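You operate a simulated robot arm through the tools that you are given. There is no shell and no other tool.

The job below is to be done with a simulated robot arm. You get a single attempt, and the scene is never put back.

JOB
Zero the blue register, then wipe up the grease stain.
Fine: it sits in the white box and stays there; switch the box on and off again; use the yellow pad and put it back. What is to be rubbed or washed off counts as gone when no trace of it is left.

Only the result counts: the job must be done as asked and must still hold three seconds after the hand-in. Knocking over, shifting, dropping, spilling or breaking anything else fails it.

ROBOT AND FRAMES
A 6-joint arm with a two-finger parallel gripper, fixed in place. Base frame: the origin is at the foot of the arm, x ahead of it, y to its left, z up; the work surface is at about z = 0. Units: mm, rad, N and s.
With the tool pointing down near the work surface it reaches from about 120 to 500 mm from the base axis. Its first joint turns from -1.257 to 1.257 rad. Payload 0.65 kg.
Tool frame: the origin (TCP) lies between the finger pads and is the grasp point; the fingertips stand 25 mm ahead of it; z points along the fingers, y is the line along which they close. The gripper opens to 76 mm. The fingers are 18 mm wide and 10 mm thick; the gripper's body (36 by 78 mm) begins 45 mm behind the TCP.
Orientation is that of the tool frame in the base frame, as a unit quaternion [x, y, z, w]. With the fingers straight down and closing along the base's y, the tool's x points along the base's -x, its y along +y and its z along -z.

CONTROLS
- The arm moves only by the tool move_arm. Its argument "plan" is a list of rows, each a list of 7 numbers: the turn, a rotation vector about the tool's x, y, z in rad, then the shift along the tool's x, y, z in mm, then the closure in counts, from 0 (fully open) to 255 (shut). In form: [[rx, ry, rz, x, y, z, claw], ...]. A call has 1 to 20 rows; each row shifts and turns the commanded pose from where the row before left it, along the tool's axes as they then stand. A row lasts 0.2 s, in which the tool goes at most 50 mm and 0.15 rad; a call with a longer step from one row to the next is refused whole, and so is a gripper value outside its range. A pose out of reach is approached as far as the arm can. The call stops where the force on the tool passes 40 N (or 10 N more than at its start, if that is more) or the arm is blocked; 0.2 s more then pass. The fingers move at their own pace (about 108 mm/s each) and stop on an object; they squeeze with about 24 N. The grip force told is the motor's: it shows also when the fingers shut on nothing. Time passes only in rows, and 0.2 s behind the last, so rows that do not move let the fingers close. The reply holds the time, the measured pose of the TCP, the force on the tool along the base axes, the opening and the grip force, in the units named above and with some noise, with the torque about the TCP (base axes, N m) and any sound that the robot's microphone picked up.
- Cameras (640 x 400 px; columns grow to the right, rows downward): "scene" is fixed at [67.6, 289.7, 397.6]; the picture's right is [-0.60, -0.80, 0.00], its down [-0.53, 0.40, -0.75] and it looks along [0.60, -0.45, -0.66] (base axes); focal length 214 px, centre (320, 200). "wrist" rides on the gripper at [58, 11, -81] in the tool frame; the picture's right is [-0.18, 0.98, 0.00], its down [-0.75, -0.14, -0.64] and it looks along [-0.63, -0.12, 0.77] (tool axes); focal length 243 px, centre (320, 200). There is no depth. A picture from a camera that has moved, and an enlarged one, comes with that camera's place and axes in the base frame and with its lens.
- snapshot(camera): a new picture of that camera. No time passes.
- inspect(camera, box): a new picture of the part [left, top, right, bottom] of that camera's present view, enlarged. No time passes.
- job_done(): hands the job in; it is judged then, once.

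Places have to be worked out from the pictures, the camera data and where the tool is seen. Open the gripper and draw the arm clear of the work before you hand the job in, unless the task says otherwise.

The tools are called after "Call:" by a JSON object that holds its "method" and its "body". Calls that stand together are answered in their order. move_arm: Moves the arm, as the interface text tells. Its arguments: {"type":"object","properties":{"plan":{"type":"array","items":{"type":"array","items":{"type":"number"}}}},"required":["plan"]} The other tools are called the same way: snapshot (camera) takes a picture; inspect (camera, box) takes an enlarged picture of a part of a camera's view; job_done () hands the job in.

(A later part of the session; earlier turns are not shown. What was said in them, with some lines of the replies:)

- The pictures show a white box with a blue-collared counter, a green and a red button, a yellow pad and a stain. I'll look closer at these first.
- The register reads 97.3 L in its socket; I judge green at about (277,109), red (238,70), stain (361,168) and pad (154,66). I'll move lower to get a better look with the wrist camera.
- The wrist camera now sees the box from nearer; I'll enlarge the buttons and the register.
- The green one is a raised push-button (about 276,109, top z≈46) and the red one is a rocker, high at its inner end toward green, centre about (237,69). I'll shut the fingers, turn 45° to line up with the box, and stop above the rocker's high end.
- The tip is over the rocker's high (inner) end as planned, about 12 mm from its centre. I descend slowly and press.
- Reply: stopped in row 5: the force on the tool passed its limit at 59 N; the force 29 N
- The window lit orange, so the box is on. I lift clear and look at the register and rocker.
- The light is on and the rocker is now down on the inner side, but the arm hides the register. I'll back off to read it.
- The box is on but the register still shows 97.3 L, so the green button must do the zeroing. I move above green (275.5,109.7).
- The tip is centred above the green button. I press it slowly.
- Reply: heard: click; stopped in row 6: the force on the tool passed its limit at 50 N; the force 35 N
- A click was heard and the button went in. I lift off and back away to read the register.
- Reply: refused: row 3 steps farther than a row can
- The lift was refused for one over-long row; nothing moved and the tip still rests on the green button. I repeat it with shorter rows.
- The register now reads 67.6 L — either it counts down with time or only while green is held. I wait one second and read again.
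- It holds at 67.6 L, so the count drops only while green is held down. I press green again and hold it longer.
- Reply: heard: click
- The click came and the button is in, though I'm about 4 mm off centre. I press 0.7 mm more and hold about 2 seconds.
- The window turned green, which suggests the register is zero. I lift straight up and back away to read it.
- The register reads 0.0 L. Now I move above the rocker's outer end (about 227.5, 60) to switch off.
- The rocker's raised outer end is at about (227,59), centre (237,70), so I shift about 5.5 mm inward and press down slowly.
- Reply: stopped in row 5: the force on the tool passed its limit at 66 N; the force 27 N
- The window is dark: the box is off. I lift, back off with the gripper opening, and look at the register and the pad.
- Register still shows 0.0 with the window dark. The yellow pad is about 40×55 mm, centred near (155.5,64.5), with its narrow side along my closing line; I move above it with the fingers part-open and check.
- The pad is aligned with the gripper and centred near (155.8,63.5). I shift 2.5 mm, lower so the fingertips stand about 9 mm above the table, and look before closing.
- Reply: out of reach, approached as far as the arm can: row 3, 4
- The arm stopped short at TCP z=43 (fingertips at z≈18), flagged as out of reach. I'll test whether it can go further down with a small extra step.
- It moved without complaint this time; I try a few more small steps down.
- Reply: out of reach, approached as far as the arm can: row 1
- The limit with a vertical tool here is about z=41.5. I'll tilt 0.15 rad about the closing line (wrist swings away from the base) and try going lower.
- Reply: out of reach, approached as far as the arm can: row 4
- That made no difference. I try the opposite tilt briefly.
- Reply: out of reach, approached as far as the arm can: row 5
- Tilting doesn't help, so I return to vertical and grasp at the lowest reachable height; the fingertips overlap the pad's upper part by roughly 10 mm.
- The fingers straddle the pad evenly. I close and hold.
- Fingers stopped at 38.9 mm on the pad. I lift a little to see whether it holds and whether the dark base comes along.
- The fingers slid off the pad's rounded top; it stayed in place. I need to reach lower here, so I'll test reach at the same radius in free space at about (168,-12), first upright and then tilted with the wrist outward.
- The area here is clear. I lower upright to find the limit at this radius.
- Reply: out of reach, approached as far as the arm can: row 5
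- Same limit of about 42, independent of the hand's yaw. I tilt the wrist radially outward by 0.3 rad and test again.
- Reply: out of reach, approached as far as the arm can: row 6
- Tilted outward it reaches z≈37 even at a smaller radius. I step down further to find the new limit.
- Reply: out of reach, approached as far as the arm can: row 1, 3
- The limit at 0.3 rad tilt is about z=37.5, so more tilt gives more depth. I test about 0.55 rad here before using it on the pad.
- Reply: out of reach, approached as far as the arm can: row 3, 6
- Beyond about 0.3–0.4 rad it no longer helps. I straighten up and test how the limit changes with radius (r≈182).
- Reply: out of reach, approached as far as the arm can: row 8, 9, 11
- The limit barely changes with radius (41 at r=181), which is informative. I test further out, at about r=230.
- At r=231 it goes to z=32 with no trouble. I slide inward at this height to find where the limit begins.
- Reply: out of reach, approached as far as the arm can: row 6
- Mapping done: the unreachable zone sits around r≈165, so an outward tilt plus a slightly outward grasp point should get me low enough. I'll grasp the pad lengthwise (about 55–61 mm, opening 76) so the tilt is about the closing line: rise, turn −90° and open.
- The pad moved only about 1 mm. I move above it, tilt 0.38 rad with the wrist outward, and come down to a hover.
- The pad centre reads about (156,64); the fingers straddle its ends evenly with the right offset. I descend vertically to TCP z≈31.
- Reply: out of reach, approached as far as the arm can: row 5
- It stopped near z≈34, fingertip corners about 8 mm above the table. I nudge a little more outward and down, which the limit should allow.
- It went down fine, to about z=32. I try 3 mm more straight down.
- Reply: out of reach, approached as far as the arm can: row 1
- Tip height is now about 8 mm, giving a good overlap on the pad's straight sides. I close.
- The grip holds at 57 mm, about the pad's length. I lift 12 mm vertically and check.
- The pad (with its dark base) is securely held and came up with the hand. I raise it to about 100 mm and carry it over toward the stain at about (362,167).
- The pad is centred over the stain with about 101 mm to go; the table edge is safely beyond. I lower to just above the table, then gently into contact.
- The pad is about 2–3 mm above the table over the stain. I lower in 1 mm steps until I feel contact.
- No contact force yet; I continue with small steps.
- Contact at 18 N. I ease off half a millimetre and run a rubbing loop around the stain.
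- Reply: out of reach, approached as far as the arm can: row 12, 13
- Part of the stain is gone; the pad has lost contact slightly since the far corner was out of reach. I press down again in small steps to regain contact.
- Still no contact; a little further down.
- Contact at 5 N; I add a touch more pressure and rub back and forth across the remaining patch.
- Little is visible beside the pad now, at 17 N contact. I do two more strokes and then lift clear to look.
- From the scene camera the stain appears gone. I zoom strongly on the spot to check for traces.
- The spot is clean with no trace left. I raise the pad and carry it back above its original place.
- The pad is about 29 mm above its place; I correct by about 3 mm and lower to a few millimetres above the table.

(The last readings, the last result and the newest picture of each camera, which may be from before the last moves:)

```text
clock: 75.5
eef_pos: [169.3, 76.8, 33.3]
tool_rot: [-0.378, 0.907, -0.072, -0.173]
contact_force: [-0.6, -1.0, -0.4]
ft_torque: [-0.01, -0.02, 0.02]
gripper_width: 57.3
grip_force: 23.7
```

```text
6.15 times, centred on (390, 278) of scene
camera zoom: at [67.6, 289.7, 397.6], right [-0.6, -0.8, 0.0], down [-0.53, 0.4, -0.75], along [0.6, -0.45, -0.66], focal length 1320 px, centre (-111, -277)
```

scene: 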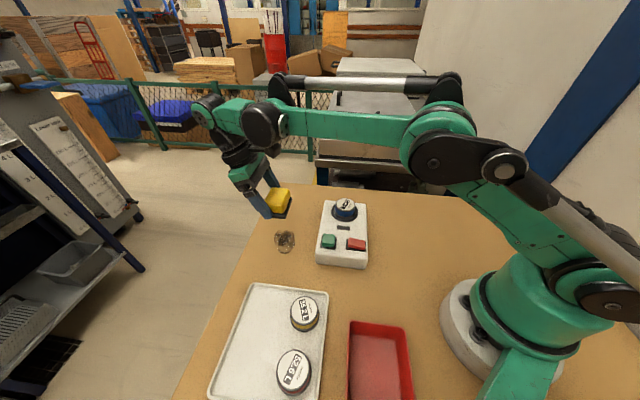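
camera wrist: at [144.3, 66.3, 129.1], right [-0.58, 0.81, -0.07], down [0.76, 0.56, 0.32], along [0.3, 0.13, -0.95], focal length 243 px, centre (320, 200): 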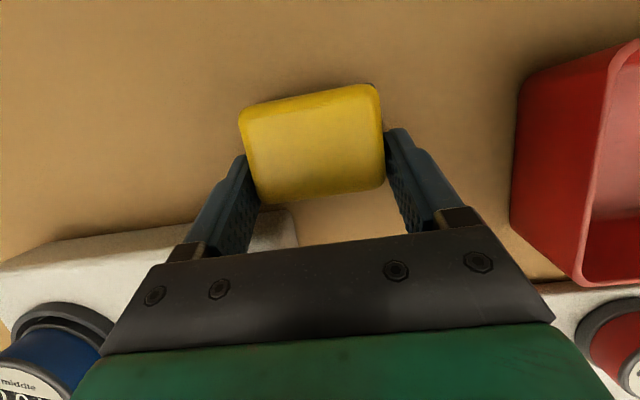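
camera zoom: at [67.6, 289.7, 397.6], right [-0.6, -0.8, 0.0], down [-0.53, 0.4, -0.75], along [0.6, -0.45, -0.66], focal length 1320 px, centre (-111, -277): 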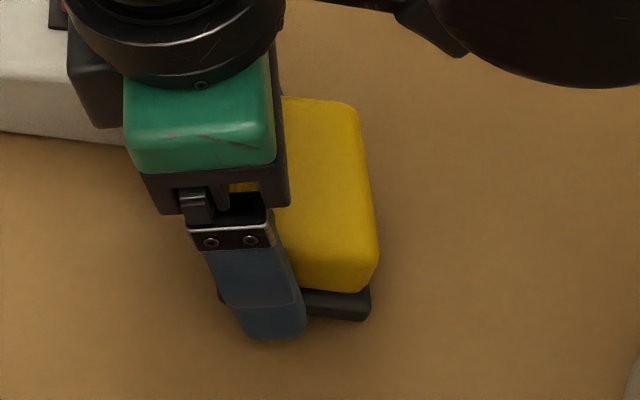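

Comparing with the first picture, the pad is about 3–4 mm too far outward. I correct part of it and lower in small steps.

Call:
{"method": "move_arm", "body": {"plan": [[0, 0, 0, 1.8, 1.9, 0.7, 255], [0, 0, 0, -0.4, 0, 0.9, 255], [0, 0, 0, -0.4, 0, 0.9, 255], [0, 0, 0, 0, 0, 0, 255]]}}

Call:
{"method": "inspect", "body": {"camera": "scene", "box": [360, 245, 420, 310]}}

Call:
{"method": "inspect", "body": {"camera": "wrist", "box": [200, 50, 460, 230]}}

```text
clock: 76.5
eef_pos: [167.7, 75.3, 30.8]
tool_rot: [-0.377, 0.907, -0.073, -0.174]
contact_force: [0.2, -0.4, -1.0]
ft_torque: [-0.02, -0.04, -0.01]
gripper_width: 56.8
grip_force: 24.2
```

```text
6.15 times, centred on (390, 278) of scene
camera zoom: at [67.6, 289.7, 397.6], right [-0.6, -0.8, 0.0], down [-0.53, 0.4, -0.75], along [0.6, -0.45, -0.66], focal length 1320 px, centre (-111, -277)
```

zoom: 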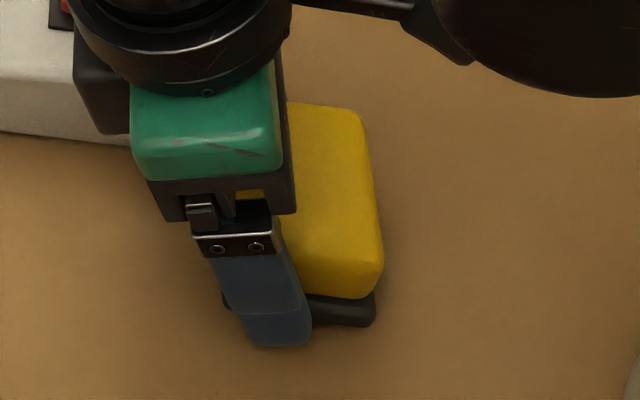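

```text
2.22 times, centred on (330, 140) of wrist
camera zoom: at [142.6, 65.4, 127.0], right [-0.58, 0.81, -0.07], down [0.76, 0.56, 0.32], along [0.3, 0.13, -0.95], focal length 539 px, centre (298, 333)
```

zoom: 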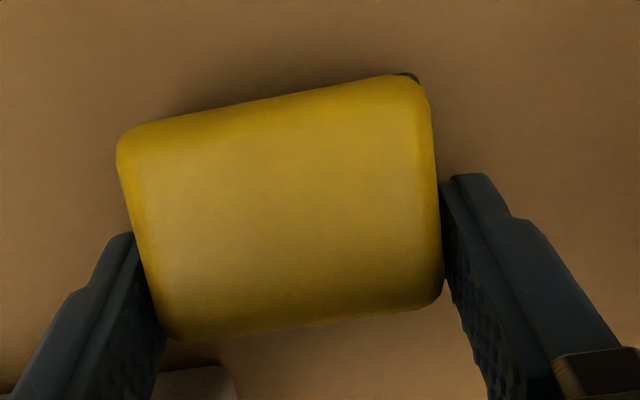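

The pad is now within about 2 mm of its first place. I lower further until it touches.

Call:
{"method": "move_arm", "body": {"plan": [[0, 0, 0, -0.4, 0, 0.9, 255], [0, 0, 0, 0, 0, 0, 255]]}}

Call:
{"method": "move_arm", "body": {"plan": [[0, 0, 0, -0.2, 0, 0.6, 255], [0, 0, 0, 0, 0, 0, 255]]}}

Call:
{"method": "inspect", "body": {"camera": "wrist", "box": [200, 50, 460, 230]}}

```text
clock: 77.1
eef_pos: [168.0, 76.9, 30.3]
tool_rot: [-0.377, 0.907, -0.072, -0.173]
contact_force: [-0.3, -0.5, -0.8]
ft_torque: [-0.01, 0.01, 0.0]
gripper_width: 56.8
grip_force: 24.0
```

```text
clock: 77.7
eef_pos: [167.0, 75.2, 30.0]
tool_rot: [-0.377, 0.907, -0.071, -0.173]
contact_force: [-0.8, 0.0, -0.5]
ft_torque: [0.0, -0.01, -0.01]
gripper_width: 57.2
grip_force: 24.2
```

```text
2.22 times, centred on (330, 140) of wrist
camera zoom: at [142.9, 65.8, 126.2], right [-0.58, 0.81, -0.07], down [0.76, 0.56, 0.32], along [0.3, 0.13, -0.95], focal length 539 px, centre (298, 333)
```

zoom: 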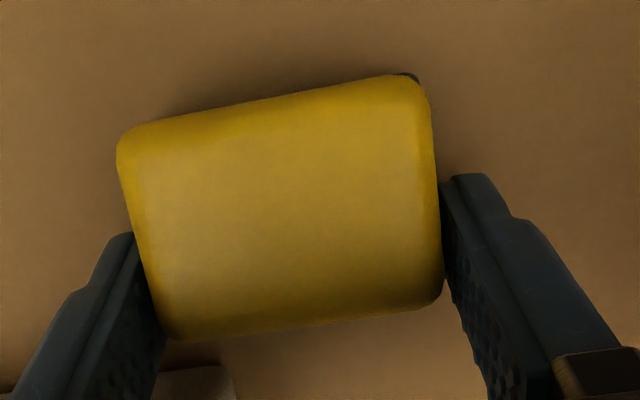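

No contact yet at about a millimetre above; I lower a bit more.

Call:
{"method": "move_arm", "body": {"plan": [[0, 0, 0, -0.3, 0, 0.8, 255], [0, 0, 0, 0, 0, 0, 255]]}}

Call:
{"method": "move_arm", "body": {"plan": [[0, 0, 0, -0.3, 0, 0.8, 255], [0, 0, 0, 0, 0, 0, 255]]}}

Call:
{"method": "inspect", "body": {"camera": "wrist", "box": [200, 50, 460, 230]}}

Call:
{"method": "inspect", "body": {"camera": "scene", "box": [360, 245, 420, 310]}}

```text
clock: 78.3
eef_pos: [167.9, 75.9, 29.9]
tool_rot: [-0.376, 0.907, -0.072, -0.175]
contact_force: [-0.4, 0.0, -0.1]
ft_torque: [0.04, -0.01, 0.01]
gripper_width: 57.2
grip_force: 24.1
```

```text
clock: 78.9
eef_pos: [168.1, 76.0, 30.0]
tool_rot: [-0.377, 0.907, -0.073, -0.174]
contact_force: [-0.1, -0.6, -0.7]
ft_torque: [0.04, -0.05, 0.01]
gripper_width: 57.0
grip_force: 24.1
```

```text
2.22 times, centred on (330, 140) of wrist
camera zoom: at [143.3, 65.8, 126.0], right [-0.58, 0.81, -0.07], down [0.76, 0.56, 0.32], along [0.3, 0.13, -0.95], focal length 539 px, centre (298, 333)
```

zoom: 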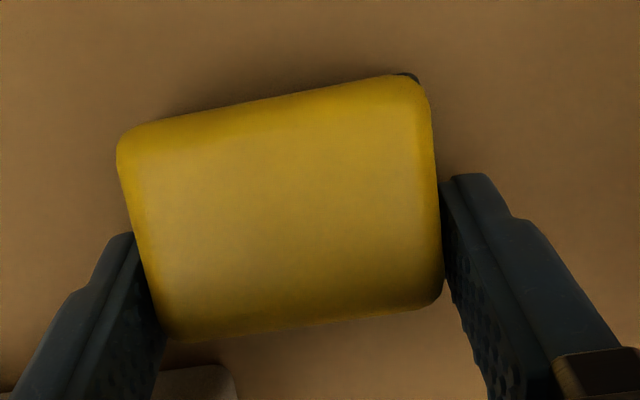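

```text
6.15 times, centred on (390, 278) of scene
camera zoom: at [67.6, 289.7, 397.6], right [-0.6, -0.8, 0.0], down [-0.53, 0.4, -0.75], along [0.6, -0.45, -0.66], focal length 1320 px, centre (-111, -277)
```

zoom: 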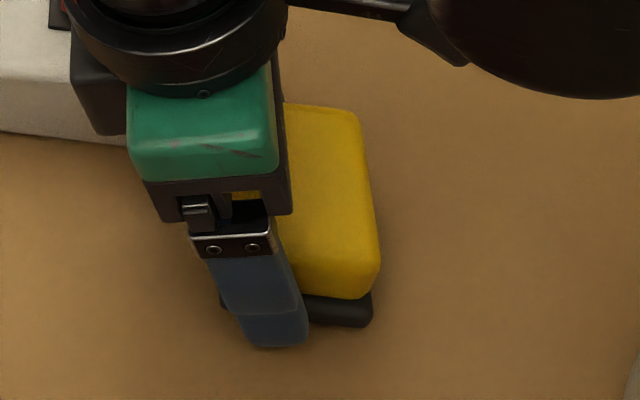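

The arm is at its reach limit with roughly 1 mm of gap left, and the pad sits within about 3 mm of its place. I open gently to set it down.

Call:
{"method": "move_arm", "body": {"plan": [[0, 0, 0, 0, 0, 0, 50], [0, 0, 0, 0, 0, 0, 20], [0, 0, 0, 0, 0, 0, 0], [0, 0, 0, 0, 0, 0, 0]]}}

Call:
{"method": "inspect", "body": {"camera": "wrist", "box": [200, 50, 460, 230]}}

Call:
{"method": "inspect", "body": {"camera": "scene", "box": [360, 245, 420, 310]}}

```text
clock: 79.9
eef_pos: [168.5, 76.4, 29.9]
tool_rot: [-0.376, 0.907, -0.072, -0.174]
contact_force: [-0.2, 0.0, -1.1]
ft_torque: [0.0, 0.02, 0.02]
gripper_width: 75.8
grip_force: 0.0
```

```text
2.22 times, centred on (330, 140) of wrist
camera zoom: at [143.3, 65.8, 126.0], right [-0.58, 0.81, -0.07], down [0.76, 0.56, 0.32], along [0.3, 0.13, -0.95], focal length 539 px, centre (298, 333)
```

zoom: 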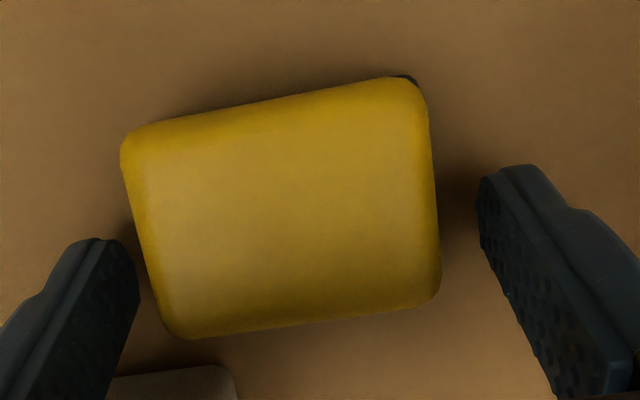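

```text
6.15 times, centred on (390, 278) of scene
camera zoom: at [67.6, 289.7, 397.6], right [-0.6, -0.8, 0.0], down [-0.53, 0.4, -0.75], along [0.6, -0.45, -0.66], focal length 1320 px, centre (-111, -277)
```

zoom: 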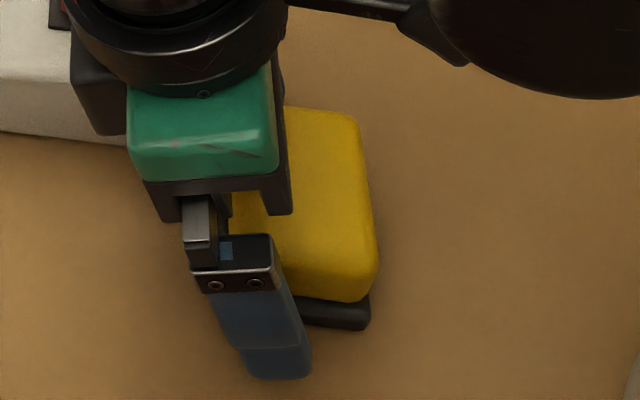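

The pad settled flat. I lift straight up, then swing clear over free table and straighten the hand.

Call:
{"method": "move_arm", "body": {"plan": [[0, 0, 0, 3.7, 0, -9.3, 0], [0, 0, 0, 11.1, 0, -27.9, 0], [0, 0, 0, 14.8, 0, -37.1, 0], [0, 0, 0, 14.8, 0, -37.1, 0], [0, -0.127, 0, 0, 0, 0, 0], [0, -0.127, 0, 0, 0, 0, 0], [0, -0.126, 0, 0, 0, 0, 0], [0, 0, 0, 19, -39, 0, 0], [0, 0, 0, 19, -39, 0, 0], [0, 0, 0, 0, -35, -10, 0], [0, 0, 0, 0, -35, -10, 0], [0, 0, 0, 0, 0, 0, 0]]}}

Call:
{"method": "snapshot", "body": {"camera": "scene"}}

Call:
{"method": "inspect", "body": {"camera": "scene", "box": [360, 245, 420, 310]}}

Call:
{"method": "inspect", "body": {"camera": "scene", "box": [255, 185, 385, 275]}}

```text
clock: 82.5
eef_pos: [246.1, -58.0, 167.6]
tool_rot: [-0.384, 0.923, -0.001, 0.001]
contact_force: [1.0, 0.4, 0.9]
ft_torque: [-0.02, -0.02, 0.04]
gripper_width: 76.1
grip_force: 0.1
```

```text
taken
```

scene: 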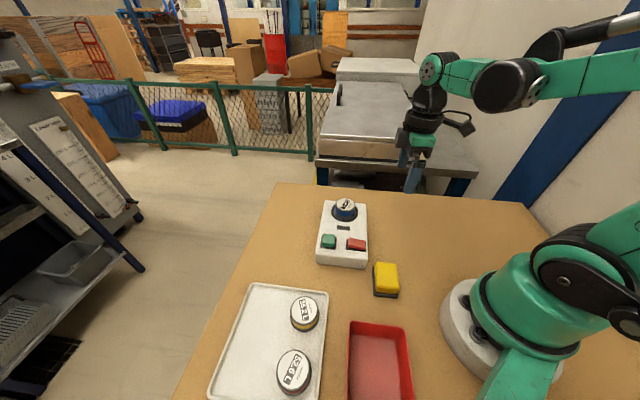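

```text
6.15 times, centred on (390, 278) of scene
camera zoom: at [67.6, 289.7, 397.6], right [-0.6, -0.8, 0.0], down [-0.53, 0.4, -0.75], along [0.6, -0.45, -0.66], focal length 1320 px, centre (-111, -277)
```

zoom: 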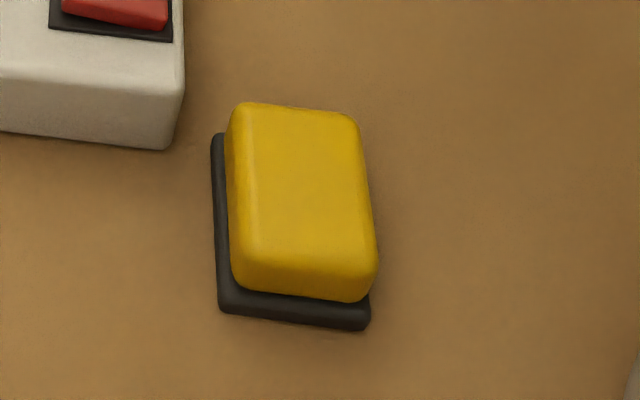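

```text
4.44 times, centred on (320, 230) of scene
camera zoom: at [67.6, 289.7, 397.6], right [-0.6, -0.8, 0.0], down [-0.53, 0.4, -0.75], along [0.6, -0.45, -0.66], focal length 953 px, centre (320, 67)
```

zoom: 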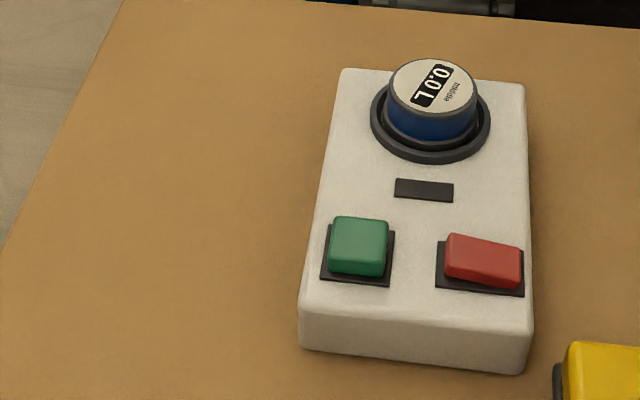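

Everything looks right: the register reads 0.0 L in its socket, the box is off, and the pad is within about 3 mm of where it was. One last close look at the former stain spot.

Call:
{"method": "inspect", "body": {"camera": "scene", "box": [260, 215, 315, 265]}}

```text
8.00 times, centred on (288, 240) of scene
camera zoom: at [67.6, 289.7, 397.6], right [-0.6, -0.8, 0.0], down [-0.53, 0.4, -0.75], along [0.6, -0.45, -0.66], focal length 1716 px, centre (580, -120)
```

zoom: 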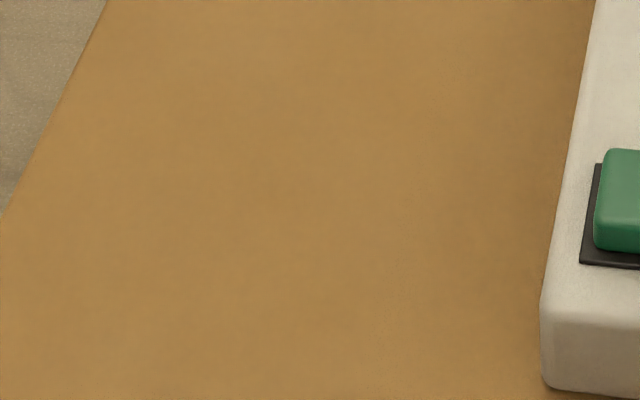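

The table is clean with no trace of the stain, the gripper is open and the arm is clear. I hand the job in.

Call:
{"method": "job_done", "body": {}}

```text
The job is handed in.
```

I handed the job in with both parts done; I got no verdict back, so this is what the last pictures show.

- **Register:** the blue register reads 0.0 L and is still in its socket. I switched the box on with the red rocker, held the green button until the register reached zero, then switched the box off. The indicator window is dark.
- **Grease stain:** I rubbed it off with the yellow pad. A close look at the spot shows no trace left.
- **Yellow pad:** it is back within about 3 mm of where it started. My first grasp slipped and moved it about 1 mm. I had to release it about 1 mm above the table because the arm could reach no lower there, and it settled flat.
- **Everything else:** nothing else on the table looks moved. The gripper is open and the arm is clear of the work.
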